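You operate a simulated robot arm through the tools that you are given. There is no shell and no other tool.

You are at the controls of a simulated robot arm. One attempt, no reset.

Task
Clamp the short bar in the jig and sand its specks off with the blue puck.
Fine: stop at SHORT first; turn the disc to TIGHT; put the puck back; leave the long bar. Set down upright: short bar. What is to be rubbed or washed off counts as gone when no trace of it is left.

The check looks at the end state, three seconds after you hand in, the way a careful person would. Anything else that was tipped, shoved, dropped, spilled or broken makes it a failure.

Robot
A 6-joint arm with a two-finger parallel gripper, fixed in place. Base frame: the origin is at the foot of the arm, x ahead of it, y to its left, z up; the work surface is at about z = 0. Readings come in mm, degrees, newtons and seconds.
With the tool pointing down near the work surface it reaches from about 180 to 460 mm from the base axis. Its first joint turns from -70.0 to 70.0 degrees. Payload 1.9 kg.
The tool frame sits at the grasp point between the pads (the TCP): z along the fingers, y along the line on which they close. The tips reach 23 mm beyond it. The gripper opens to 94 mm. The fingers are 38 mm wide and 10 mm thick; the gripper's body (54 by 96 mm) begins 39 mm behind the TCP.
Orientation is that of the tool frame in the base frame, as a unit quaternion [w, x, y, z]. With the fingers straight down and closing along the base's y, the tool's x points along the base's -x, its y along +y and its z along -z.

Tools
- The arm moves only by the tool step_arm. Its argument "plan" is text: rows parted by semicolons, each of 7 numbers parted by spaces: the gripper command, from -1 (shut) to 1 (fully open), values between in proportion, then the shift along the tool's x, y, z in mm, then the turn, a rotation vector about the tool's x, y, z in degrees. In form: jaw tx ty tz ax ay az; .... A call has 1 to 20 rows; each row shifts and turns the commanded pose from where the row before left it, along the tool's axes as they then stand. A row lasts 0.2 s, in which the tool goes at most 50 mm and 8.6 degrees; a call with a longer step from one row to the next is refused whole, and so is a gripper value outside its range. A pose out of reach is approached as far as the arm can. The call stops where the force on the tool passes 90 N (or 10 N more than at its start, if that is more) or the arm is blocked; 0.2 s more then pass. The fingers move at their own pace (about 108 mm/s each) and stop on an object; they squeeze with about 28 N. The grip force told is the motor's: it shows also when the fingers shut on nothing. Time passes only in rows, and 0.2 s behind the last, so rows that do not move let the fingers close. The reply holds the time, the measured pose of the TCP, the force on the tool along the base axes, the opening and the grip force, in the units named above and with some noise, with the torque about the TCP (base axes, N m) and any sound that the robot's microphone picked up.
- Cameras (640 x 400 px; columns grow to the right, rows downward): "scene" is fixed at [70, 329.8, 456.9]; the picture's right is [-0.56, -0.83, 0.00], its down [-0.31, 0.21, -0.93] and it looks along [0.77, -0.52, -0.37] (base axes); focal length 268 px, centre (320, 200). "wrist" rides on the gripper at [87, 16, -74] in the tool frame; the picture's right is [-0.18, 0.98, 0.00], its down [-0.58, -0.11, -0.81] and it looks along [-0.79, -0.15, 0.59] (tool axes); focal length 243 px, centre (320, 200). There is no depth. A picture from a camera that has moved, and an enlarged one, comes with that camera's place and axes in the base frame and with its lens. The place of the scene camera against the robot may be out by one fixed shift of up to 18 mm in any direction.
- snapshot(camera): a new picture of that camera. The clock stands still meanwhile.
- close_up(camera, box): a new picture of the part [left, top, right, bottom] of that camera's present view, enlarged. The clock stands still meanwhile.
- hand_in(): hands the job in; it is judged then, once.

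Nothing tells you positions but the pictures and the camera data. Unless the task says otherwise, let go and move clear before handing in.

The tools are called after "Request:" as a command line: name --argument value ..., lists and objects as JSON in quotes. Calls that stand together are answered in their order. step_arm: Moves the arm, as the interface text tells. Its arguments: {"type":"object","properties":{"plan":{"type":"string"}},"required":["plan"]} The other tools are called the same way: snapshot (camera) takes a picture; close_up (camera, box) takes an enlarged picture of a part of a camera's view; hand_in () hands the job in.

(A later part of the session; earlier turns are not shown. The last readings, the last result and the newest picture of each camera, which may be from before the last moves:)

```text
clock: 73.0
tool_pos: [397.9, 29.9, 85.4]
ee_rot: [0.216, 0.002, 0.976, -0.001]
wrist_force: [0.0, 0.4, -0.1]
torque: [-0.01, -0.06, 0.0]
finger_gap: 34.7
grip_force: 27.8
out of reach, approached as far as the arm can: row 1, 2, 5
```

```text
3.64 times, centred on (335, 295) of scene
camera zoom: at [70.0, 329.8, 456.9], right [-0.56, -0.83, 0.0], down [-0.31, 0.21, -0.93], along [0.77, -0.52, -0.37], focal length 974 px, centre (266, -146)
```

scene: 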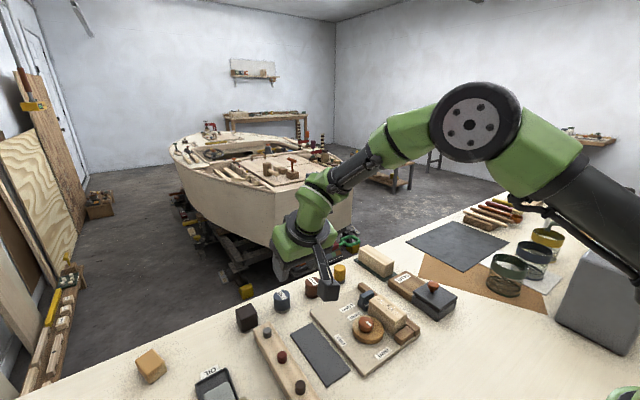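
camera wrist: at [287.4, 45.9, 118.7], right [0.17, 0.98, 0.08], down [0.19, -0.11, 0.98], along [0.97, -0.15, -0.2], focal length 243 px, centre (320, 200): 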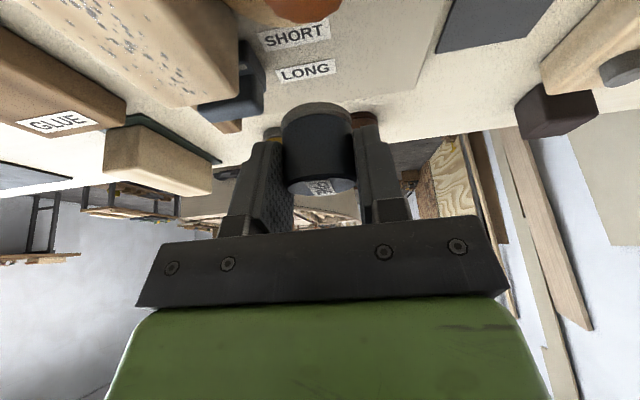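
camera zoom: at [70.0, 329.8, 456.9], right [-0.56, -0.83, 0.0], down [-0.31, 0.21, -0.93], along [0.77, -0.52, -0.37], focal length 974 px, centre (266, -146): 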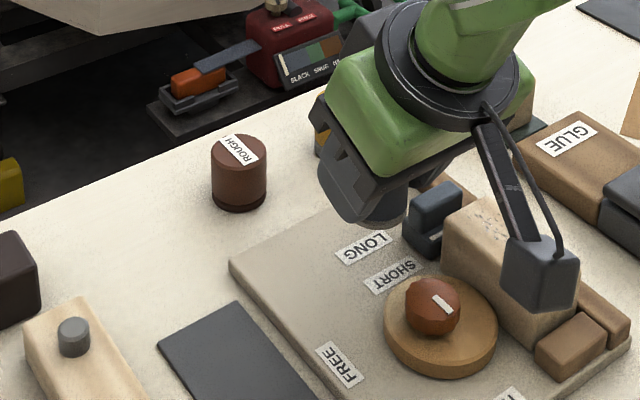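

The inner limit still bites here. I'll go further out to about (430,72), still over the board.

Request:
step_arm --plan "-1 -16.6 21 2.3 0 0 0; -1 -16.6 21 2.3 0 0 0; -1 0 0 0 0 0 0; -1 0 0 0 0 0 0; -1 0 0 0 0 0 0"

```text
clock: 74.2
tool_pos: [428.6, 64.4, 94.2]
ee_rot: [0.216, 0.002, 0.976, 0.001]
wrist_force: [0.5, 1.0, 0.2]
torque: [0.04, 0.01, 0.0]
finger_gap: 34.8
grip_force: 27.7
out of reach, approached as far as the arm can: row 1
```

Request:
step_arm --plan "-1 -1 6 0 0 0 0; -1 6 0 12.7 0 0 0; -1 6 0 12.7 0 0 0; -1 3 0 6.4 0 0 0; -1 0 0 0 0 0 0; -1 0 0 0 0 0 0"

Request:
snapshot --camera "wrist"

Request:
close_up --camera "scene" --box '[250, 240, 400, 350]'

```text
clock: 75.6
tool_pos: [428.7, 70.5, 61.1]
ee_rot: [0.216, 0.002, 0.976, 0.0]
wrist_force: [0.1, -0.7, -0.6]
torque: [-0.01, 0.01, 0.02]
finger_gap: 34.6
grip_force: 28.2
```

```text
taken
camera wrist: at [317.5, 87.0, 92.9], right [0.17, 0.98, 0.08], down [0.19, -0.11, 0.98], along [0.97, -0.15, -0.2], focal length 243 px, centre (320, 200)
```

wrist: 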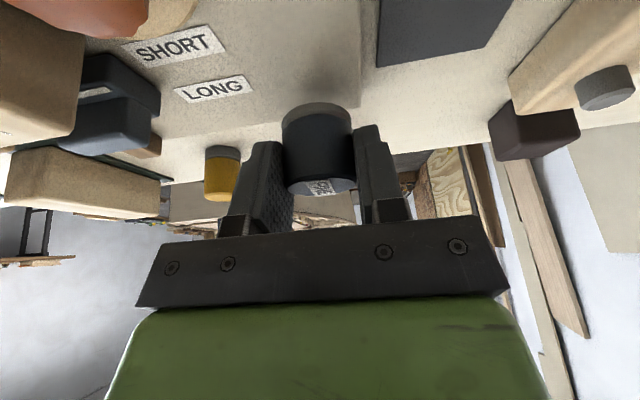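

```text
3.64 times, centred on (325, 295) of scene
camera zoom: at [70.0, 329.8, 456.9], right [-0.56, -0.83, 0.0], down [-0.31, 0.21, -0.93], along [0.77, -0.52, -0.37], focal length 974 px, centre (302, -146)
```

zoom: 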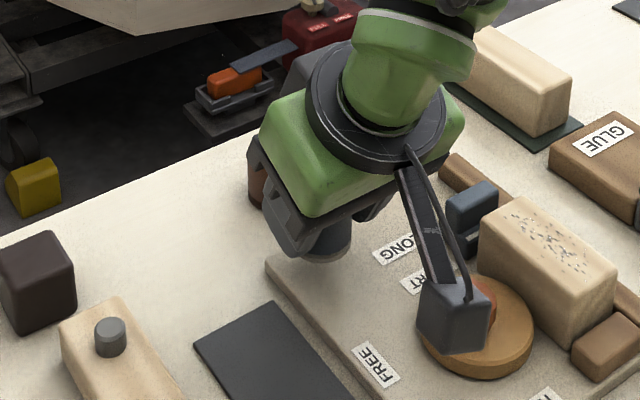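

Reachable. Lowering toward the board, then stepping to contact.

Request:
step_arm --plan "-1 2.8 0 5.9 0 0 0; -1 2.3 0 4.9 0 0 0; -1 0 0 0 0 0 0; -1 0 0 0 0 0 0"

Request:
step_arm --plan "-1 0.6 0 1.36 0 0 0; -1 0 0 0 0 0 0"

Request:
step_arm --plan "-1 0.6 0 1.36 0 0 0; -1 0 0 0 0 0 0"

```text
clock: 76.6
tool_pos: [427.6, 69.9, 48.6]
ee_rot: [0.217, 0.002, 0.976, 0.0]
wrist_force: [-1.1, -0.1, -0.5]
torque: [0.01, 0.0, 0.0]
finger_gap: 34.7
grip_force: 28.5
```

```text
clock: 77.2
tool_pos: [428.2, 70.7, 46.2]
ee_rot: [0.216, 0.001, 0.976, 0.0]
wrist_force: [0.0, -0.7, -1.1]
torque: [0.0, 0.01, 0.0]
finger_gap: 34.8
grip_force: 28.6
```

```text
clock: 77.8
tool_pos: [427.8, 70.7, 45.1]
ee_rot: [0.216, 0.0, 0.976, 0.0]
wrist_force: [0.0, 0.2, -0.1]
torque: [-0.02, 0.02, -0.02]
finger_gap: 34.7
grip_force: 27.1
```

Request:
step_arm --plan "-1 0.43 0 0.9 0 0 0; -1 0 0 0 0 0 0"

Request:
step_arm --plan "-1 0.43 0 0.9 0 0 0; -1 0 0 0 0 0 0"

Request:
close_up --camera "scene" --box '[280, 265, 370, 335]'

```text
clock: 78.4
tool_pos: [427.7, 70.1, 44.6]
ee_rot: [0.217, 0.001, 0.976, 0.0]
wrist_force: [-0.4, 1.7, 4.4]
torque: [0.04, 0.07, 0.0]
finger_gap: 34.8
grip_force: 27.7
```

```text
clock: 79.0
tool_pos: [427.8, 70.7, 44.9]
ee_rot: [0.217, 0.002, 0.976, 0.0]
wrist_force: [-0.7, -1.2, 11.2]
torque: [-0.05, 0.07, 0.0]
finger_gap: 34.6
grip_force: 28.1
```

```text
5.71 times, centred on (325, 300) of scene
camera zoom: at [69.9, 329.7, 456.9], right [-0.56, -0.83, 0.0], down [-0.31, 0.21, -0.93], along [0.77, -0.52, -0.37], focal length 1531 px, centre (291, -371)
```

zoom: 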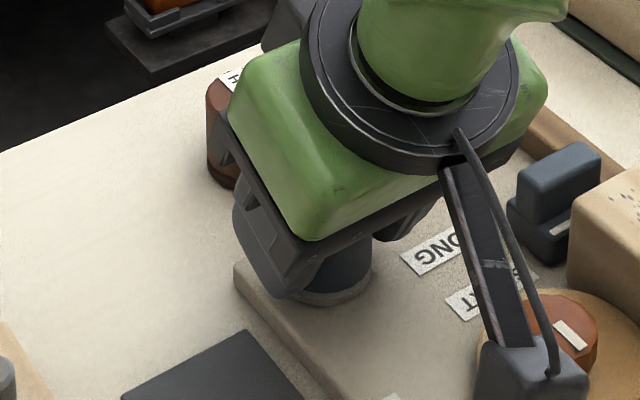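

Contact is gentle (11 N). Releasing, lifting vertically, then untilting.

Request:
step_arm --plan "-0.1 0 0 0 0 0 0; 0.1 0 0 0 0 0 0; 0.1 0 0 0 0 0 0; 0.1 -8.5 0 -18.1 0 0 0; 0.1 -10 0 -21.2 0 0 0; 0.1 -10 0 -21.2 0 0 0; 0.1 0 0 0 0 7 0; 0.1 0 0 0 0 7 0; 0.1 0 0 0 0 7 0; 0.1 0 0 0 0 4 0; 0.1 0 0 0 0 0 0; 0.1 0 0 0 0 0 0"

Request:
snapshot --camera "wrist"

Request:
close_up --camera "scene" --box '[270, 250, 400, 350]'

```text
clock: 81.6
tool_pos: [428.7, 68.7, 110.5]
ee_rot: [0.0, 0.002, 1.0, 0.0]
wrist_force: [-0.3, 0.0, -0.2]
torque: [-0.02, -0.01, -0.03]
finger_gap: 51.9
grip_force: 0.1
```

```text
taken
camera wrist: at [341.0, 86.2, 185.7], right [0.19, 0.98, 0.0], down [0.58, -0.11, 0.81], along [0.79, -0.15, -0.59], focal length 243 px, centre (320, 200)
```

wrist: 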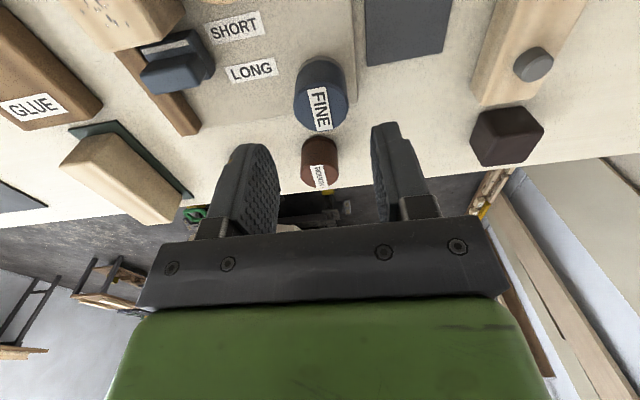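

```text
4.00 times, centred on (335, 300) of scene
camera zoom: at [70.0, 329.8, 456.9], right [-0.56, -0.83, 0.0], down [-0.31, 0.21, -0.93], along [0.77, -0.52, -0.37], focal length 1072 px, centre (260, -200)
```

zoom: 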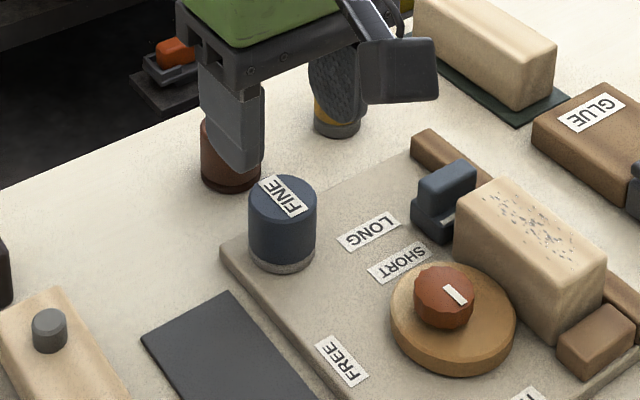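

The puck stands upright on the board. Zooming for its exact position.

Request:
close_up --camera "wrist" --box '[270, 40, 380, 140]'

Request:
step_arm --plan "0.1 0 0 0 0 0 0; 0.1 0 0 0 0 0 0"

```text
4.00 times, centred on (325, 90) of wrist
camera zoom: at [341.0, 86.2, 185.7], right [0.19, 0.98, 0.0], down [0.58, -0.11, 0.81], along [0.79, -0.15, -0.59], focal length 970 px, centre (300, 640)
```

zoom: 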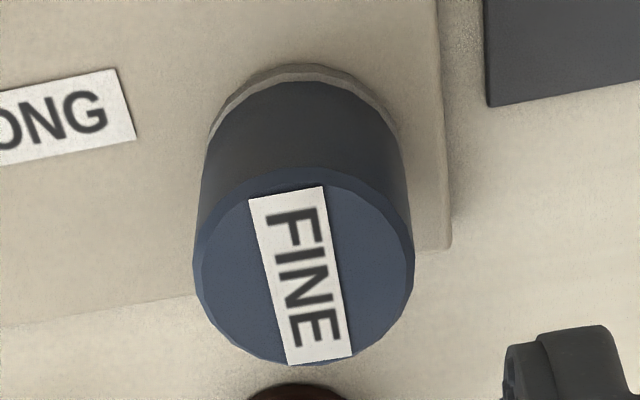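

```text
clock: 82.2
tool_pos: [428.4, 70.8, 109.6]
ee_rot: [0.0, 0.001, 1.0, 0.0]
wrist_force: [-0.8, 0.5, -0.4]
torque: [0.02, -0.03, 0.03]
finger_gap: 51.5
grip_force: 0.0
```

Puck at (429,70). Descending vertically to TCP z≈40 and gripping.

Request:
step_arm --plan "0.1 -0.5 -0.5 25 0 0 0; 0.1 0 0 25 0 0 0; 0.1 0 0 20 0 0 0; 0.1 0 0 0 0 0 0; 0.1 0 0 0 0 0 0; -0.1 0 0 0 0 0 0; -1 0 0 0 0 0 0; -1 0 0 0 0 0 0; -1 0 0 0 0 0 0; -1 0 0 0 0 0 0"

Request:
close_up --camera "scene" --box '[270, 250, 400, 350]'

```text
clock: 84.4
tool_pos: [429.2, 67.8, 40.0]
ee_rot: [0.0, 0.001, 1.0, 0.0]
wrist_force: [0.6, 0.5, -0.8]
torque: [-0.01, -0.01, -0.02]
finger_gap: 34.7
grip_force: 27.7
```

```text
4.00 times, centred on (335, 300) of scene
camera zoom: at [70.0, 329.8, 456.9], right [-0.56, -0.83, 0.0], down [-0.31, 0.21, -0.93], along [0.77, -0.52, -0.37], focal length 1072 px, centre (260, -200)
```

zoom: 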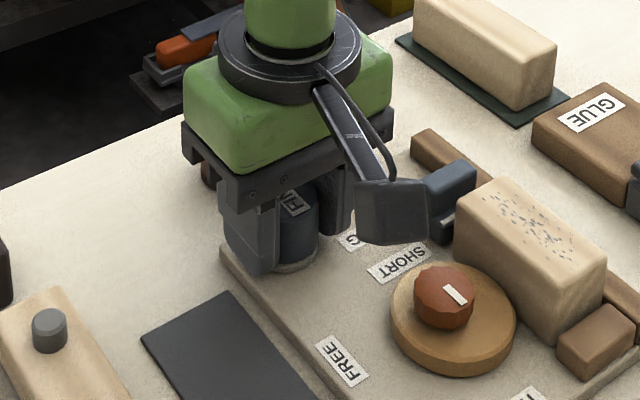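

Puck gripped vertically. Lifting and moving over the middle of the bar.

Request:
step_arm --plan "-1 0 0 -25 0 0 0; -1 0 0 -25 0 0 0; -1 0 0 -20 0 0 0; -1 28 -28 0 0 0 0; -1 28 -28 0 0 0 0; -1 28 -28.5 0 0 0 0; -1 0 0 0 0 0 0; -1 0 0 0 0 0 0; -1 0 0 0 0 0 0"

Request:
snapshot --camera "wrist"

Request:
close_up --camera "scene" --box '[320, 240, 430, 340]'

```text
clock: 86.4
tool_pos: [346.4, -15.1, 107.2]
ee_rot: [0.0, 0.001, 1.0, 0.001]
wrist_force: [-0.5, -0.3, 0.2]
torque: [-0.01, 0.01, -0.01]
finger_gap: 34.8
grip_force: 28.0
```

```text
taken
camera wrist: at [257.6, 1.3, 183.0], right [0.19, 0.98, 0.0], down [0.58, -0.11, 0.81], along [0.79, -0.15, -0.59], focal length 243 px, centre (320, 200)
```

wrist: 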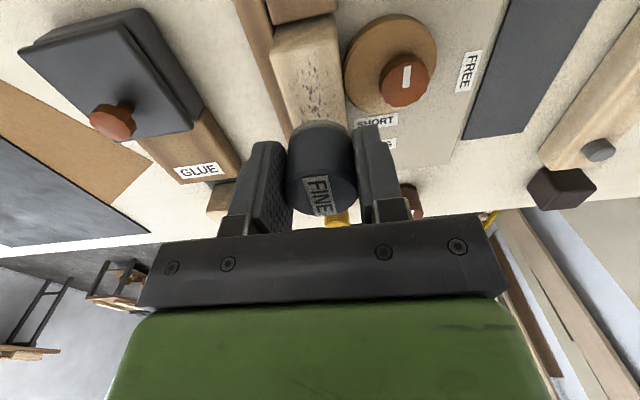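

```text
4.00 times, centred on (375, 290) of scene
camera zoom: at [70.0, 329.8, 456.9], right [-0.56, -0.83, 0.0], down [-0.31, 0.21, -0.93], along [0.77, -0.52, -0.37], focal length 1072 px, centre (100, -160)
```

zoom: 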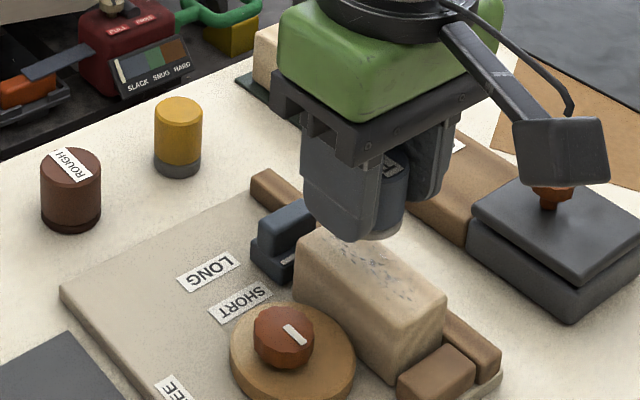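

Nudge −2 in y, then descend to near contact with the bar top.

Request:
step_arm --plan "-1 0 -2 0 0 0 0; -1 0 0 12 0 0 0; -1 0 0 11 0 0 0; -1 0 0 0 0 0 0; -1 0 0 0 0 0 0"

Request:
step_arm --plan "-1 0 0 1 0 0 0; -1 0 0 0 0 0 0"

Request:
step_arm --plan "-1 0 0 1 0 0 0; -1 0 0 0 0 0 0"

Request:
step_arm --plan "-1 0 0 1 0 0 0; -1 0 0 0 0 0 0"

```text
clock: 87.6
tool_pos: [344.6, -16.1, 84.9]
ee_rot: [0.001, 0.001, 1.0, 0.0]
wrist_force: [-0.7, 0.0, -1.5]
torque: [0.01, 0.01, 0.01]
finger_gap: 34.7
grip_force: 27.3
```

```text
clock: 88.2
tool_pos: [343.8, -16.0, 83.9]
ee_rot: [0.0, 0.002, 1.0, 0.0]
wrist_force: [-0.1, -0.3, -0.6]
torque: [0.03, -0.02, 0.0]
finger_gap: 34.7
grip_force: 27.6
```

```text
clock: 88.8
tool_pos: [345.6, -16.8, 84.6]
ee_rot: [-0.001, 0.001, 1.0, 0.0]
wrist_force: [0.3, 0.9, -0.8]
torque: [0.0, 0.0, 0.01]
finger_gap: 34.8
grip_force: 27.8
```

```text
clock: 89.4
tool_pos: [343.0, -16.2, 82.9]
ee_rot: [0.0, 0.001, 1.0, -0.001]
wrist_force: [-0.1, 0.1, -0.7]
torque: [0.02, -0.01, 0.01]
finger_gap: 34.8
grip_force: 27.6
```

Request:
step_arm --plan "-1 0 0 1 0 0 0; -1 0 0 0 0 0 0"

Request:
step_arm --plan "-1 0 0 1 0 0 0; -1 0 0 0 0 0 0"

Request:
step_arm --plan "-1 0 0 0.7 0 0 0; -1 0 0 0 0 0 0"

```text
clock: 90.0
tool_pos: [344.9, -17.3, 81.5]
ee_rot: [-0.001, 0.001, 1.0, 0.0]
wrist_force: [0.3, -0.7, -0.1]
torque: [0.0, 0.02, 0.0]
finger_gap: 34.7
grip_force: 28.0
```

```text
clock: 90.6
tool_pos: [346.1, -16.0, 80.1]
ee_rot: [0.0, 0.001, 1.0, -0.001]
wrist_force: [0.3, -0.3, -1.0]
torque: [0.04, 0.0, 0.0]
finger_gap: 34.8
grip_force: 28.1
```

```text
clock: 91.2
tool_pos: [345.7, -15.8, 80.7]
ee_rot: [0.0, 0.0, 1.0, 0.0]
wrist_force: [0.1, 0.0, -1.4]
torque: [0.04, -0.02, -0.03]
finger_gap: 34.8
grip_force: 28.4
```

Request:
step_arm --plan "-1 0 0 0.7 0 0 0; -1 0 0 0 0 0 0"

Request:
step_arm --plan "-1 0 0 0.7 0 0 0; -1 0 0 0 0 0 0"

Request:
close_up --camera "scene" --box '[340, 270, 420, 330]'

```text
clock: 91.8
tool_pos: [345.4, -16.7, 79.5]
ee_rot: [0.0, 0.0, 1.0, 0.0]
wrist_force: [-2.5, 1.2, 8.2]
torque: [0.06, 0.03, 0.01]
finger_gap: 34.4
grip_force: 27.9
```

```text
clock: 92.4
tool_pos: [346.7, -17.4, 78.9]
ee_rot: [0.002, 0.001, 1.0, 0.0]
wrist_force: [0.7, 3.6, 12.0]
torque: [0.14, -0.06, -0.01]
finger_gap: 35.1
grip_force: 28.8
```

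```text
6.67 times, centred on (380, 300) of scene
camera zoom: at [69.9, 329.8, 456.9], right [-0.56, -0.83, 0.0], down [-0.31, 0.21, -0.93], along [0.77, -0.52, -0.37], focal length 1787 px, centre (-80, -467)
```

zoom: 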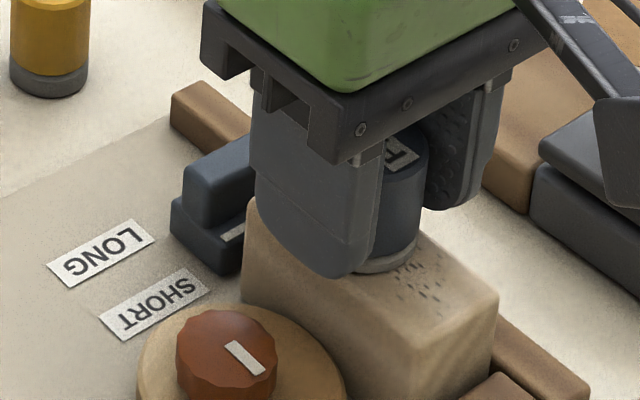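

In contact at 12 N. Start strokes along x: +16, then back to −26, watching forces.

Request:
step_arm --plan "-1 -5 0 0 0 0 0; -1 -5 0 0 0 0 0; -1 -5 0 0 0 0 0; -1 5 0 0 0 0 0; -1 5 0 0 0 0 0; -1 5 0 0 0 0 0; -1 5 0 0 0 0 0; -1 5 0 0 0 0 0; -1 5 0 0 0 0 0; -1 5 0 0 0 0 0; -1 5 0 0 0 0 0; -1 0 0 0 0 0 0"

Request:
close_up --camera "scene" --box '[340, 270, 420, 330]'

Request:
close_up --camera "wrist" --box '[240, 20, 400, 230]'

```text
clock: 95.0
tool_pos: [320.6, -16.1, 79.0]
ee_rot: [-0.001, 0.001, 1.0, 0.001]
wrist_force: [2.2, 0.5, 7.5]
torque: [0.01, -0.15, 0.01]
finger_gap: 35.0
grip_force: 27.8
```

```text
6.67 times, centred on (380, 300) of scene
camera zoom: at [70.0, 329.8, 456.9], right [-0.56, -0.83, 0.0], down [-0.31, 0.21, -0.93], along [0.77, -0.52, -0.37], focal length 1787 px, centre (-80, -467)
```

zoom: 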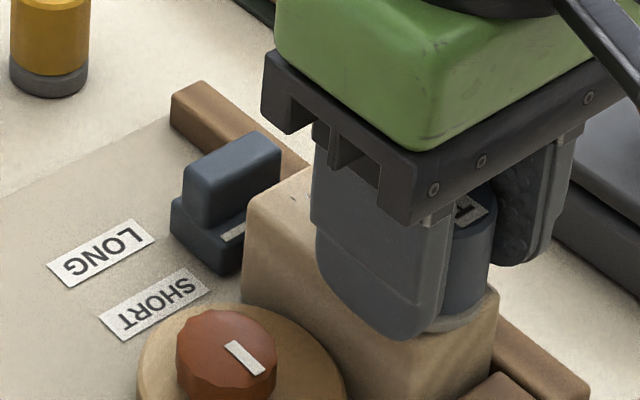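

```text
1.90 times, centred on (320, 125) of wrist
camera zoom: at [232.6, 0.8, 154.7], right [0.19, 0.98, 0.0], down [0.58, -0.11, 0.81], along [0.79, -0.15, -0.59], focal length 462 px, centre (320, 343)
```

zoom: 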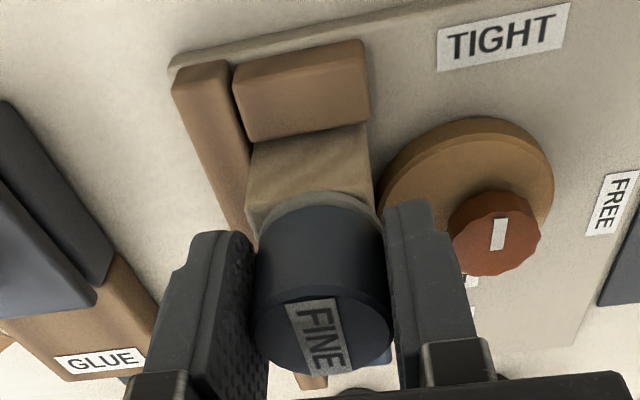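

Sanding is working where the puck passes. I'll run more full-length strokes with a small y zigzag and slightly more pressure.

Request:
step_arm --plan "-1 -7 0 0.4 0 0 0; -1 -7 0 0 0 0 0; -1 -7 0 0 0 0 0; -1 -7 0 0 0 0 0; -1 -7 0 0 0 0 0; -1 -7 0 0 0 0 0; -1 0 3 0 0 0 0; -1 7 0 0 0 0 0; -1 7 0 0 0 0 0; -1 7 0 0 0 0 0; -1 7 0 0 0 0 0; -1 7 0 0 0 0 0; -1 7 0 0 0 0 0; -1 0 -6 0 0 0 0; -1 -7 0 0 0 0 0; -1 -7 0 0 0 0 0; -1 -7 0 0 0 0 0; -1 -7 0 0 0 0 0; -1 -7 0 0 0 0 0; -1 -7 0 0 0 0 0"

Request:
close_up --camera "scene" --box '[340, 270, 420, 330]'

Request:
close_up --camera "wrist" --box '[240, 0, 400, 230]'

```text
clock: 99.2
tool_pos: [363.4, -18.6, 78.4]
ee_rot: [0.0, 0.001, 1.0, 0.0]
wrist_force: [-4.1, -0.1, 8.9]
torque: [-0.05, 0.11, -0.02]
finger_gap: 35.0
grip_force: 27.5
```

```text
6.67 times, centred on (380, 300) of scene
camera zoom: at [70.0, 329.8, 456.9], right [-0.56, -0.83, 0.0], down [-0.31, 0.21, -0.93], along [0.77, -0.52, -0.37], focal length 1787 px, centre (-80, -467)
```

zoom: 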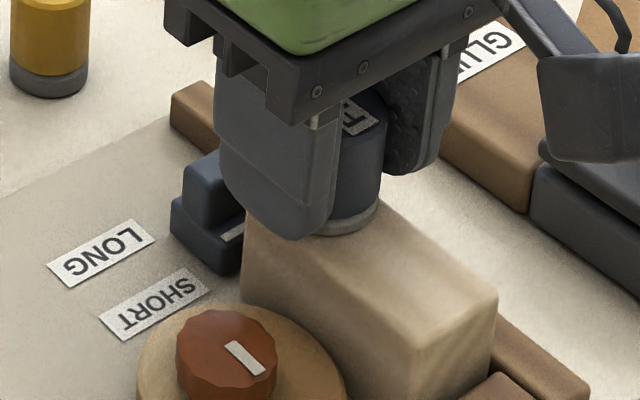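

```text
1.74 times, centred on (320, 115) of wrist
camera zoom: at [275.1, -2.3, 154.5], right [0.19, 0.98, 0.0], down [0.58, -0.11, 0.81], along [0.79, -0.15, -0.59], focal length 422 px, centre (320, 348)
```

zoom: 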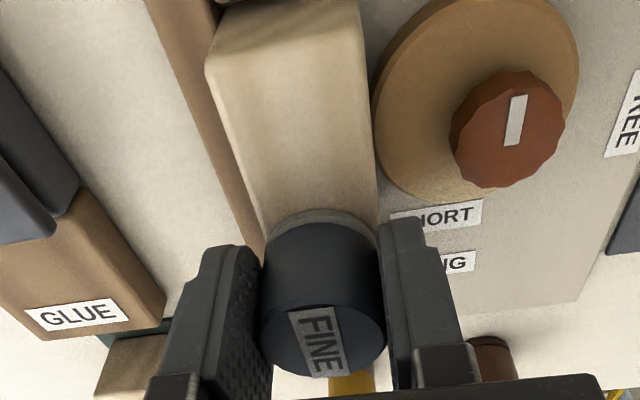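

The visible part looks clean. One more set of passes, with slow x travel and a wider y zigzag, to catch faint traces.

Request:
step_arm --plan "-1 -2 0 0.3 0 0 0; -1 2 6 0 0 0 0; -1 6 0 0 0 0 0; -1 6 -6 0 0 0 0; -1 6 6 0 0 0 0; -1 6 -6 0 0 0 0; -1 6 6 0 0 0 0; -1 6 -6 0 0 0 0; -1 7 0 0 0 0 0; -1 0 6 0 0 0 0; -1 -6 0 0 0 0 0; -1 -6 -6 0 0 0 0; -1 -6 6 0 0 0 0; -1 -6 -6 0 0 0 0; -1 -6 6 0 0 0 0; -1 -6 -6 0 0 0 0; -1 -6 0 0 0 0 0; -1 0 6 0 0 0 0; -1 6 0 0 0 0 0; -1 6 -3 0 0 0 0"

Request:
step_arm --plan "-1 6 0 0 0 0 0; -1 6 0 0 0 0 0; -1 6 0 0 0 0 0; -1 6 0 0 0 0 0; -1 5 0 0 0 0 0; -1 -6 0 0 0 0 0; -1 -6 0 0 0 0 0; -1 -6 0 0 0 0 0; -1 -6 0 0 0 0 0; -1 0 0 -6 0 0 0; -1 0 0 -20 0 0 0; -1 0 0 -20 0 0 0; -1 0 0 0 0 0 0; -1 0 0 0 0 0 0"

Request:
close_up --camera "scene" --box '[340, 270, 420, 330]'

Request:
snapshot --camera "wrist"

```text
clock: 103.4
tool_pos: [350.4, -15.6, 78.4]
ee_rot: [0.003, 0.001, 1.0, 0.0]
wrist_force: [4.0, 2.3, 11.6]
torque: [0.09, -0.11, 0.01]
finger_gap: 34.9
grip_force: 28.0
```

```text
clock: 106.4
tool_pos: [344.1, -17.0, 123.7]
ee_rot: [0.0, 0.001, 1.0, 0.0]
wrist_force: [0.0, 0.2, -0.6]
torque: [0.03, 0.02, 0.04]
finger_gap: 34.9
grip_force: 28.0
```

```text
6.67 times, centred on (380, 300) of scene
camera zoom: at [70.0, 329.8, 456.9], right [-0.56, -0.83, 0.0], down [-0.31, 0.21, -0.93], along [0.77, -0.52, -0.37], focal length 1787 px, centre (-80, -467)
```

zoom: 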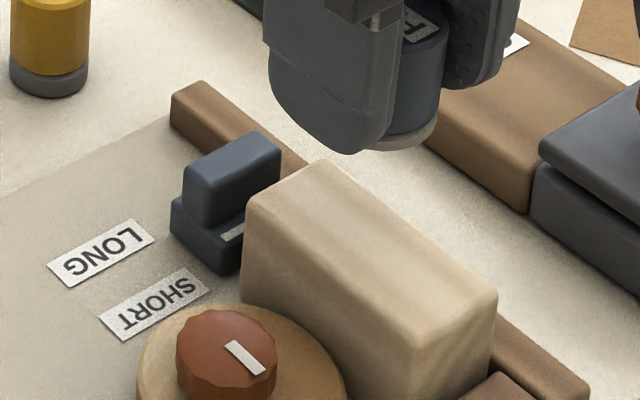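

```text
taken
camera wrist: at [256.8, -0.1, 200.0], right [0.19, 0.98, 0.0], down [0.58, -0.11, 0.81], along [0.79, -0.15, -0.59], focal length 243 px, centre (320, 200)
```

wrist: 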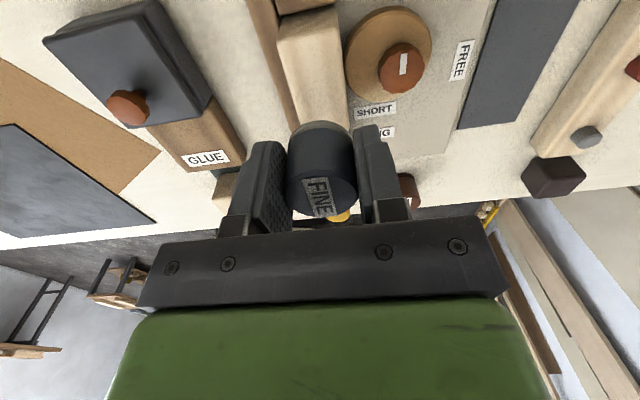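

The top looks clean. A strong zoom to confirm no faint traces remain.

Request:
close_up --camera "scene" --box '[365, 290, 410, 325]'

Request:
close_up --camera "wrist" --box '[260, 0, 370, 130]'

```text
11.43 times, centred on (388, 308) of scene
camera zoom: at [70.0, 329.8, 456.9], right [-0.56, -0.83, 0.0], down [-0.31, 0.21, -0.93], along [0.77, -0.52, -0.37], focal length 3063 px, centre (-451, -1029)
```

zoom: 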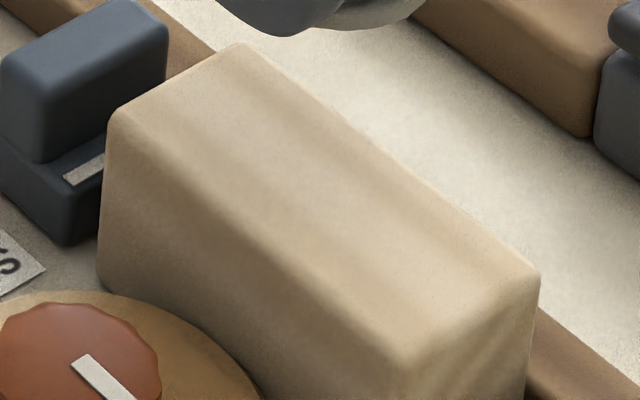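

```text
3.08 times, centred on (315, 65) of wrist
camera zoom: at [256.8, -0.1, 200.0], right [0.19, 0.98, 0.0], down [0.58, -0.11, 0.81], along [0.79, -0.15, -0.59], focal length 746 px, centre (335, 615)
```

zoom: 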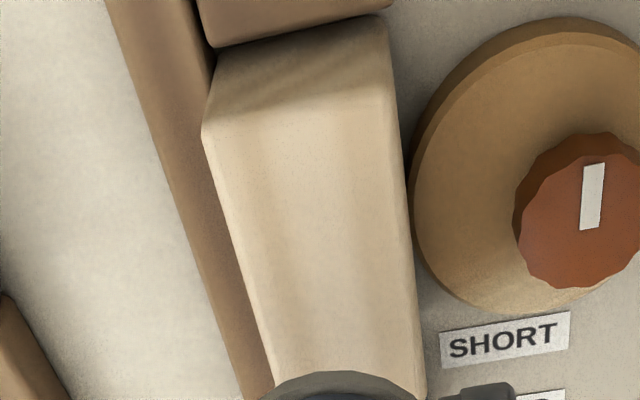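

The bar is clean. Now I return the puck: first back to the board spot at (429,70), then re-grip tilted.

Request:
step_arm --plan "-1 -28 29 0 0 0 0; -1 -28 29 0 0 0 0; -1 -29 29 0 0 0 0; -1 0 0 0 0 0 0; -1 0 0 25 0 0 0; -1 0 0 25 0 0 0; -1 0 0 20 0 0 0; -1 0 0 0 0 0 0; -1 0 0 0 0 0 0; -1 0 0 0 0 0 0"

Request:
close_up --camera "scene" --box '[270, 250, 400, 350]'

Request:
snapshot --camera "wrist"

```text
clock: 108.6
tool_pos: [428.6, 73.5, 52.5]
ee_rot: [-0.001, 0.001, 1.0, 0.0]
wrist_force: [0.0, 0.2, -0.2]
torque: [-0.01, 0.04, -0.01]
finger_gap: 34.9
grip_force: 28.6
```

```text
4.00 times, centred on (335, 300) of scene
camera zoom: at [70.0, 329.8, 456.9], right [-0.56, -0.83, 0.0], down [-0.31, 0.21, -0.93], along [0.77, -0.52, -0.37], focal length 1072 px, centre (260, -200)
```

zoom: 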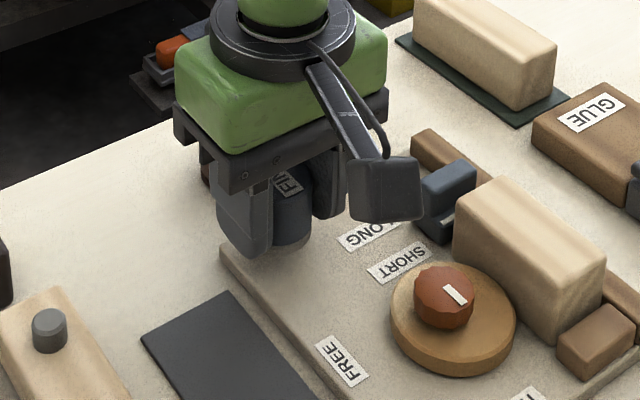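

```text
taken
camera wrist: at [341.4, 89.5, 129.3], right [0.19, 0.98, 0.0], down [0.58, -0.11, 0.81], along [0.79, -0.15, -0.59], focal length 243 px, centre (320, 200)
```

wrist: 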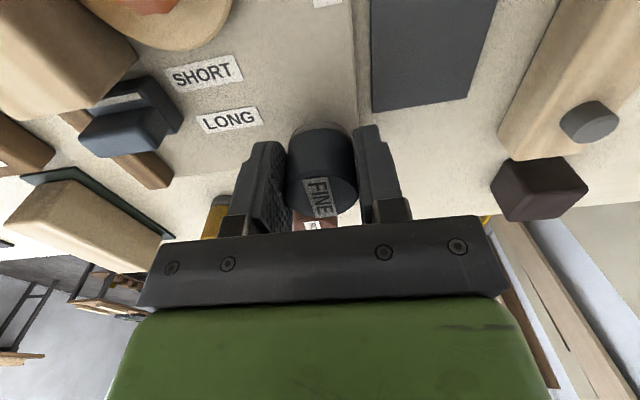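

Shift −3 in y, lower, and step to contact.

Request:
step_arm --plan "-1 0 -3 0 0 0 0; -1 0 0 6 0 0 0; -1 0 0 4 0 0 0; -1 0 0 0 0 0 0; -1 0 0 0 0 0 0"

Request:
step_arm --plan "-1 0 0 1 0 0 0; -1 0 0 0 0 0 0"

Request:
step_arm --plan "-1 0 0 1 0 0 0; -1 0 0 0 0 0 0"

Request:
step_arm --plan "-1 0 0 0.7 0 0 0; -1 0 0 0 0 0 0"

```text
clock: 109.8
tool_pos: [429.7, 68.0, 44.2]
ee_rot: [0.0, 0.002, 1.0, 0.0]
wrist_force: [0.4, 0.7, 0.0]
torque: [0.0, 0.03, -0.03]
finger_gap: 34.8
grip_force: 27.8
```

```text
clock: 110.4
tool_pos: [429.0, 69.3, 43.4]
ee_rot: [0.001, 0.0, 1.0, 0.0]
wrist_force: [0.4, -0.3, 0.2]
torque: [-0.02, -0.03, -0.02]
finger_gap: 34.7
grip_force: 27.9
```

```text
clock: 111.0
tool_pos: [429.7, 68.1, 42.7]
ee_rot: [-0.001, 0.0, 1.0, 0.0]
wrist_force: [-0.1, 0.4, -0.6]
torque: [-0.02, 0.01, -0.01]
finger_gap: 34.9
grip_force: 27.3
```

```text
clock: 111.6
tool_pos: [428.4, 68.9, 41.3]
ee_rot: [0.0, 0.001, 1.0, 0.0]
wrist_force: [0.3, -0.6, -0.9]
torque: [-0.02, -0.01, -0.05]
finger_gap: 34.9
grip_force: 28.1
```

Request:
step_arm --plan "-1 0 0 1 0 0 0; -1 0 0 0 0 0 0"

Request:
step_arm --plan "-1 0 0 0.7 0 0 0; -1 0 0 0 0 0 0"

Request:
step_arm --plan "-1 0 0 0.7 0 0 0; -1 0 0 0 0 0 0"

```text
clock: 112.2
tool_pos: [429.4, 69.8, 40.3]
ee_rot: [0.0, 0.0, 1.0, -0.001]
wrist_force: [0.5, 0.3, -1.2]
torque: [-0.02, -0.01, 0.04]
finger_gap: 34.8
grip_force: 27.9
```

```text
clock: 112.8
tool_pos: [429.9, 68.7, 38.8]
ee_rot: [0.0, 0.001, 1.0, 0.0]
wrist_force: [0.7, 0.4, 0.0]
torque: [0.0, 0.03, 0.01]
finger_gap: 34.9
grip_force: 27.9
```

```text
clock: 113.4
tool_pos: [428.6, 68.6, 38.6]
ee_rot: [0.001, 0.001, 1.0, 0.0]
wrist_force: [-0.2, 0.1, -0.1]
torque: [0.01, -0.01, 0.01]
finger_gap: 34.8
grip_force: 28.4
```

Request:
step_arm --plan "-1 0 0 0.7 0 0 0; -1 0 0 0 0 0 0"

Request:
step_arm --plan "-1 0 0 0.7 0 0 0; -1 0 0 0 0 0 0"

Request:
close_up --camera "scene" --box '[290, 270, 370, 330]'

```text
clock: 114.0
tool_pos: [429.0, 67.8, 39.2]
ee_rot: [0.001, 0.001, 1.0, 0.001]
wrist_force: [-1.5, -0.6, 6.9]
torque: [-0.01, 0.07, 0.02]
finger_gap: 34.8
grip_force: 28.0
```

```text
clock: 114.6
tool_pos: [429.2, 67.6, 38.9]
ee_rot: [0.001, 0.002, 1.0, 0.0]
wrist_force: [-4.3, -4.6, 16.8]
torque: [-0.07, 0.08, -0.03]
finger_gap: 34.8
grip_force: 28.9
```

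```text
6.67 times, centred on (330, 300) of scene
camera zoom: at [69.9, 329.7, 456.9], right [-0.56, -0.83, 0.0], down [-0.31, 0.21, -0.93], along [0.77, -0.52, -0.37], focal length 1787 px, centre (253, -467)
```

zoom: 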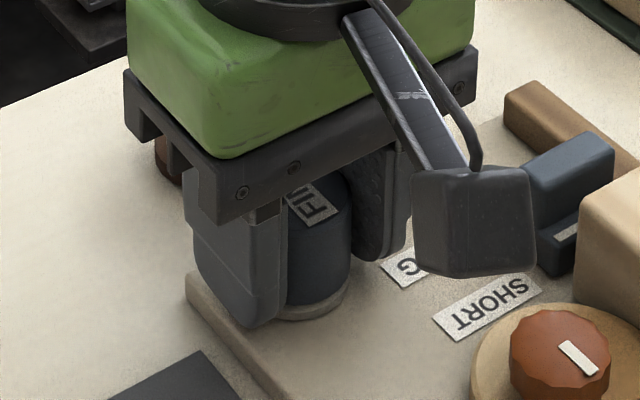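

Contact. Releasing, lifting to z≈110 and tilting outward 25° again.

Request:
step_arm --plan "-1 0 0 -0.7 0 0 0; -0.1 0 0 0 0 0 0; 0.1 0 0 0 0 0 0; 0.1 0 0 0 0 0 0; 0.1 0 0 -20 0 0 0; 0.1 0 0 -25 0 0 0; 0.1 0 0 -25 0 0 0; 0.1 0 0 0 0 -7 0; 0.1 0 0 0 0 -7 0; 0.1 0 0 0 0 -7 0; 0.1 0 0 0 0 -4 0; 0.1 0 0 0 0 0 0; 0.1 0 0 0 0 0 0; 0.1 0 0 0 0 0 0"

Request:
snapshot --camera "wrist"

Request:
close_up --camera "wrist" --box '[260, 0, 380, 100]'

Request:
close_up --camera "scene" --box '[270, 250, 400, 350]'

```text
clock: 117.6
tool_pos: [429.0, 68.3, 108.4]
ee_rot: [0.217, 0.001, 0.976, 0.001]
wrist_force: [-0.2, -0.3, 0.6]
torque: [-0.04, 0.02, -0.02]
finger_gap: 51.7
grip_force: 0.1
```

```text
taken
camera wrist: at [318.1, 83.7, 141.0], right [0.17, 0.98, 0.08], down [0.18, -0.11, 0.98], along [0.97, -0.15, -0.2], focal length 243 px, centre (320, 200)
```

wrist: 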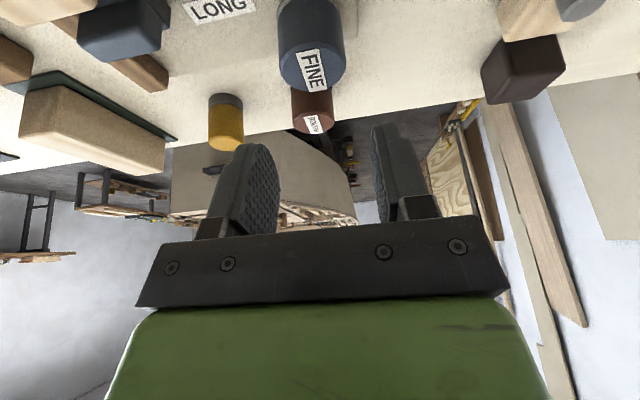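

```text
4.00 times, centred on (320, 50) of wrist
camera zoom: at [318.1, 83.7, 141.0], right [0.17, 0.98, 0.08], down [0.18, -0.11, 0.98], along [0.97, -0.15, -0.2], focal length 970 px, centre (320, 800)
```

zoom: 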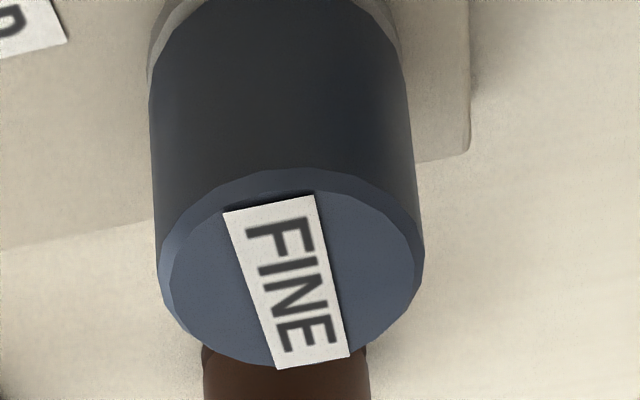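

```text
4.00 times, centred on (335, 300) of scene
camera zoom: at [70.0, 329.8, 456.9], right [-0.56, -0.83, 0.0], down [-0.31, 0.21, -0.93], along [0.77, -0.52, -0.37], focal length 1072 px, centre (260, -200)
```

zoom: 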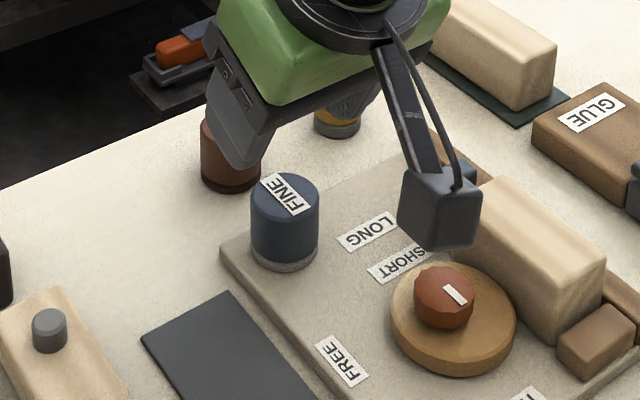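

Puck is at (429.2,68.2), TCP above it. Descending vertically to z≈46 and gripping.

Request:
step_arm --plan "0.1 8.5 0 18.1 0 0 0; 0.1 8.5 0 18.1 0 0 0; 0.1 8.5 0 18.1 0 0 0; 0.1 0 0 0 0 0 0; 0.1 0 0 0 0 0 0; 0.1 0 0 0 0 0 0"

Request:
snapshot --camera "wrist"

```text
clock: 119.0
tool_pos: [430.2, 68.4, 49.0]
ee_rot: [0.216, 0.003, 0.976, 0.0]
wrist_force: [-0.4, -0.1, 0.6]
torque: [-0.05, 0.01, 0.02]
finger_gap: 51.9
grip_force: 0.0
```

```text
taken
camera wrist: at [319.3, 84.8, 81.0], right [0.17, 0.98, 0.08], down [0.19, -0.11, 0.98], along [0.97, -0.15, -0.2], focal length 243 px, centre (320, 200)
```

wrist: 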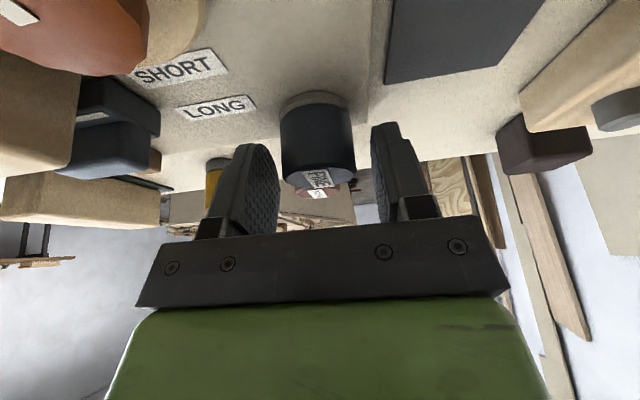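

Request:
step_arm --plan "0.1 1.3 -0.6 2.7 0 0 0; 0.1 0 0 0 0 0 0; -0.1 0 0 0 0 0 0; -1 0 0 0 0 0 0; -1 0 0 0 0 0 0; -1 0 0 0 0 0 0; -1 0 0 0 0 0 0"

Request:
step_arm --plan "-1 0 0 0 0 0 0; -1 0 0 0 0 0 0"

```text
clock: 120.6
tool_pos: [430.7, 69.0, 45.8]
ee_rot: [0.216, 0.001, 0.976, 0.0]
wrist_force: [-0.8, 0.5, 0.2]
torque: [0.0, 0.0, -0.03]
finger_gap: 35.0
grip_force: 28.1
```

```text
clock: 121.2
tool_pos: [428.4, 68.9, 45.3]
ee_rot: [0.216, 0.001, 0.976, 0.001]
wrist_force: [1.1, 0.5, -0.9]
torque: [0.01, -0.02, -0.03]
finger_gap: 34.7
grip_force: 27.7
```

Gripped. Lifting and carrying the puck back to its original place at (503.3,134.8).

Request:
step_arm --plan "-1 -10 0 -21.2 0 0 0; -1 -10 0 -21.2 0 0 0; -1 0 0 0 0 0 0; -1 -22.3 22 10.5 0 0 0; -1 -22.3 22 10.5 0 0 0; -1 -22.3 22 10.5 0 0 0; -1 0 0 0 0 0 0; -1 0 0 0 0 0 0; -1 0 0 0 0 0 0; -1 0 0 0 0 0 0"

Request:
step_arm --plan "-1 0 0 0 0 0 0; -1 0 0 0 0 0 0"

Request:
snapshot --camera "wrist"

Request:
close_up --camera "scene" --box '[200, 220, 360, 330]'

```text
clock: 123.4
tool_pos: [502.8, 130.0, 94.1]
ee_rot: [0.217, 0.001, 0.976, 0.0]
wrist_force: [0.4, -0.2, -0.3]
torque: [0.0, -0.01, 0.01]
finger_gap: 34.7
grip_force: 27.8
```

```text
clock: 124.0
tool_pos: [503.6, 129.4, 93.1]
ee_rot: [0.216, 0.002, 0.976, 0.0]
wrist_force: [0.1, -0.3, 0.0]
torque: [-0.04, 0.01, 0.0]
finger_gap: 34.8
grip_force: 28.0
```

```text
taken
camera wrist: at [391.8, 146.2, 125.9], right [0.17, 0.98, 0.08], down [0.19, -0.11, 0.98], along [0.97, -0.15, -0.2], focal length 243 px, centre (320, 200)
```

wrist: 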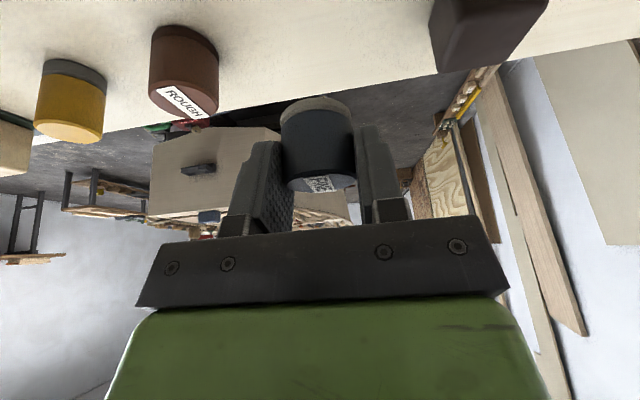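

```text
3.64 times, centred on (280, 275) of scene
camera zoom: at [70.0, 329.8, 456.9], right [-0.56, -0.83, 0.0], down [-0.31, 0.21, -0.93], along [0.77, -0.52, -0.37], focal length 974 px, centre (466, -73)
```

zoom: 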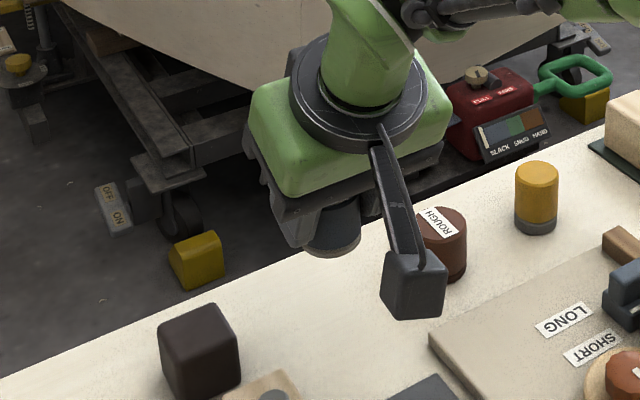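

Shift +5 in y and descend to z≈45 for a check.

Request:
step_arm --plan "-1 0 5 0 0 0 0; -1 9.9 0 21 0 0 0; -1 9.9 0 21 0 0 0; -1 0 0 0 0 0 0; -1 0 0 0 0 0 0; -1 0 0 0 0 0 0"

Request:
step_arm --plan "-1 0 0 0 0 0 0; -1 0 0 0 0 0 0"

Request:
snapshot --camera "wrist"

```text
clock: 125.4
tool_pos: [501.4, 136.4, 45.6]
ee_rot: [0.216, 0.001, 0.976, 0.001]
wrist_force: [-0.1, 0.4, -0.3]
torque: [-0.05, 0.0, 0.0]
finger_gap: 34.7
grip_force: 28.1
```

```text
clock: 126.0
tool_pos: [501.0, 137.3, 45.9]
ee_rot: [0.217, 0.002, 0.976, 0.0]
wrist_force: [0.1, -0.5, -0.1]
torque: [0.0, 0.03, -0.04]
finger_gap: 34.7
grip_force: 28.4
```

```text
taken
camera wrist: at [390.9, 153.8, 78.2], right [0.17, 0.98, 0.08], down [0.19, -0.11, 0.98], along [0.97, -0.15, -0.2], focal length 243 px, centre (320, 200)
```

wrist: 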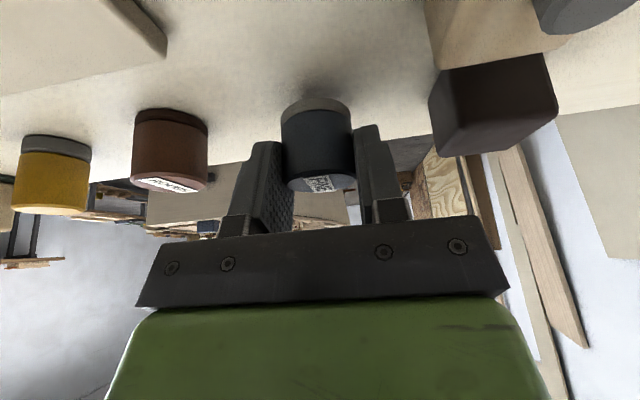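

Correcting by −2.3 in y and +2 in x to match the original spot.

Request:
step_arm --plan "-1 -1.8 -2.3 0.85 0 0 0; -1 0 0 0 0 0 0; -1 0 0 0 0 0 0; -1 0 0 0 0 0 0"

Request:
step_arm --plan "-1 0 0 0 0 0 0; -1 0 0 0 0 0 0"

Request:
snapshot --camera "wrist"

```text
clock: 127.0
tool_pos: [505.5, 135.2, 45.9]
ee_rot: [0.216, 0.002, 0.976, 0.0]
wrist_force: [-0.6, 0.0, 0.3]
torque: [-0.02, 0.0, -0.04]
finger_gap: 34.8
grip_force: 28.0
```

```text
clock: 127.6
tool_pos: [503.7, 133.9, 46.4]
ee_rot: [0.217, 0.001, 0.976, 0.0]
wrist_force: [0.0, -0.4, -1.1]
torque: [-0.02, -0.04, -0.01]
finger_gap: 34.3
grip_force: 28.2
```

```text
taken
camera wrist: at [393.5, 151.3, 78.5], right [0.17, 0.98, 0.08], down [0.19, -0.11, 0.98], along [0.97, -0.15, -0.2], focal length 243 px, centre (320, 200)
```

wrist: 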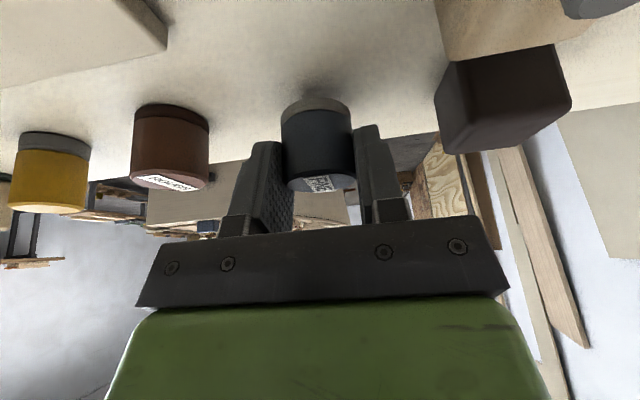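

At the spot. Lowering the last ~11 mm with contact checks.

Request:
step_arm --plan "-1 2.1 0 4.5 0 0 0; -1 1.3 0 2.7 0 0 0; -1 0 0 0 0 0 0; -1 0 0 0 0 0 0"

Request:
step_arm --plan "-1 0.43 0 0.9 0 0 0; -1 0 0 0 0 0 0"

Request:
step_arm --plan "-1 0.43 0 0.9 0 0 0; -1 0 0 0 0 0 0"

Request:
step_arm --plan "-1 0.43 0 0.9 0 0 0; -1 0 0 0 0 0 0"

```text
clock: 128.6
tool_pos: [503.1, 135.2, 37.5]
ee_rot: [0.216, 0.001, 0.976, 0.001]
wrist_force: [-0.3, -0.1, -0.8]
torque: [-0.01, 0.01, 0.0]
finger_gap: 34.8
grip_force: 27.8
```

```text
clock: 129.2
tool_pos: [503.3, 136.6, 36.0]
ee_rot: [0.216, 0.001, 0.976, 0.001]
wrist_force: [0.9, -0.5, 0.2]
torque: [-0.01, 0.01, 0.0]
finger_gap: 34.7
grip_force: 28.0
```

```text
clock: 129.8
tool_pos: [505.3, 134.5, 37.2]
ee_rot: [0.217, 0.001, 0.976, 0.0]
wrist_force: [-0.1, -1.1, 5.2]
torque: [-0.06, 0.07, 0.0]
finger_gap: 35.0
grip_force: 28.1
```

```text
clock: 130.4
tool_pos: [504.3, 136.0, 35.9]
ee_rot: [0.22, 0.001, 0.975, 0.0]
wrist_force: [1.7, -1.8, 13.8]
torque: [-0.05, -0.01, 0.0]
finger_gap: 35.1
grip_force: 27.6
```

Contact on the table. Releasing, lifting straight up, then moving clear.

Request:
step_arm --plan "-1 -0.3 0 -0.6 0 0 0; -0.1 0 0 0 0 0 0; 0.1 0 0 0 0 0 0; 0.1 0 0 0 0 0 0; 0.1 -8.5 0 -18.1 0 0 0; 0.1 -10 0 -21.2 0 0 0; 0.1 -10 0 -21.2 0 0 0; 0.1 -10 0 -21.2 0 0 0; 0.1 0 0 0 0 0 0; 0.1 0 0 0 0 0 0"

Request:
snapshot --camera "wrist"

Request:
close_up --camera "scene" --box '[230, 255, 360, 355]'

```text
clock: 132.6
tool_pos: [505.2, 134.3, 125.3]
ee_rot: [0.217, 0.002, 0.976, 0.001]
wrist_force: [0.7, -0.8, -0.2]
torque: [0.0, -0.04, -0.05]
finger_gap: 51.6
grip_force: 0.0
```

```text
taken
camera wrist: at [393.3, 151.4, 157.0], right [0.17, 0.98, 0.08], down [0.19, -0.11, 0.98], along [0.97, -0.15, -0.2], focal length 243 px, centre (320, 200)
```

wrist: 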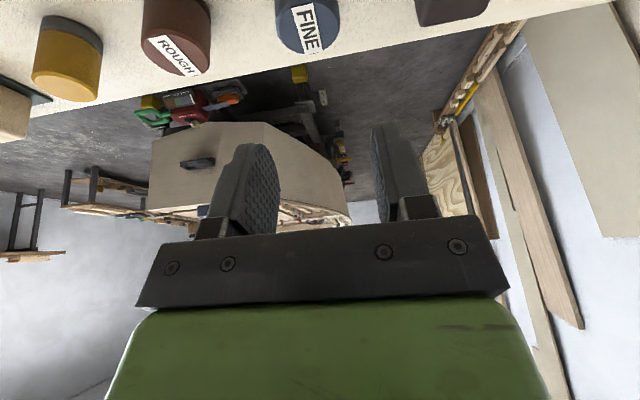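

```text
4.00 times, centred on (295, 305) of scene
camera zoom: at [70.0, 329.8, 456.9], right [-0.56, -0.83, 0.0], down [-0.31, 0.21, -0.93], along [0.77, -0.52, -0.37], focal length 1072 px, centre (420, -220)
```

zoom: 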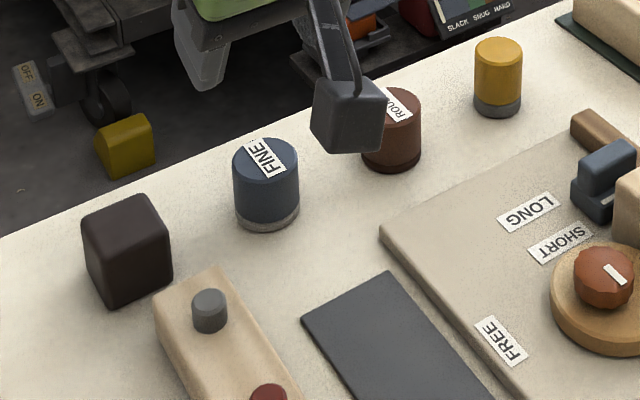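

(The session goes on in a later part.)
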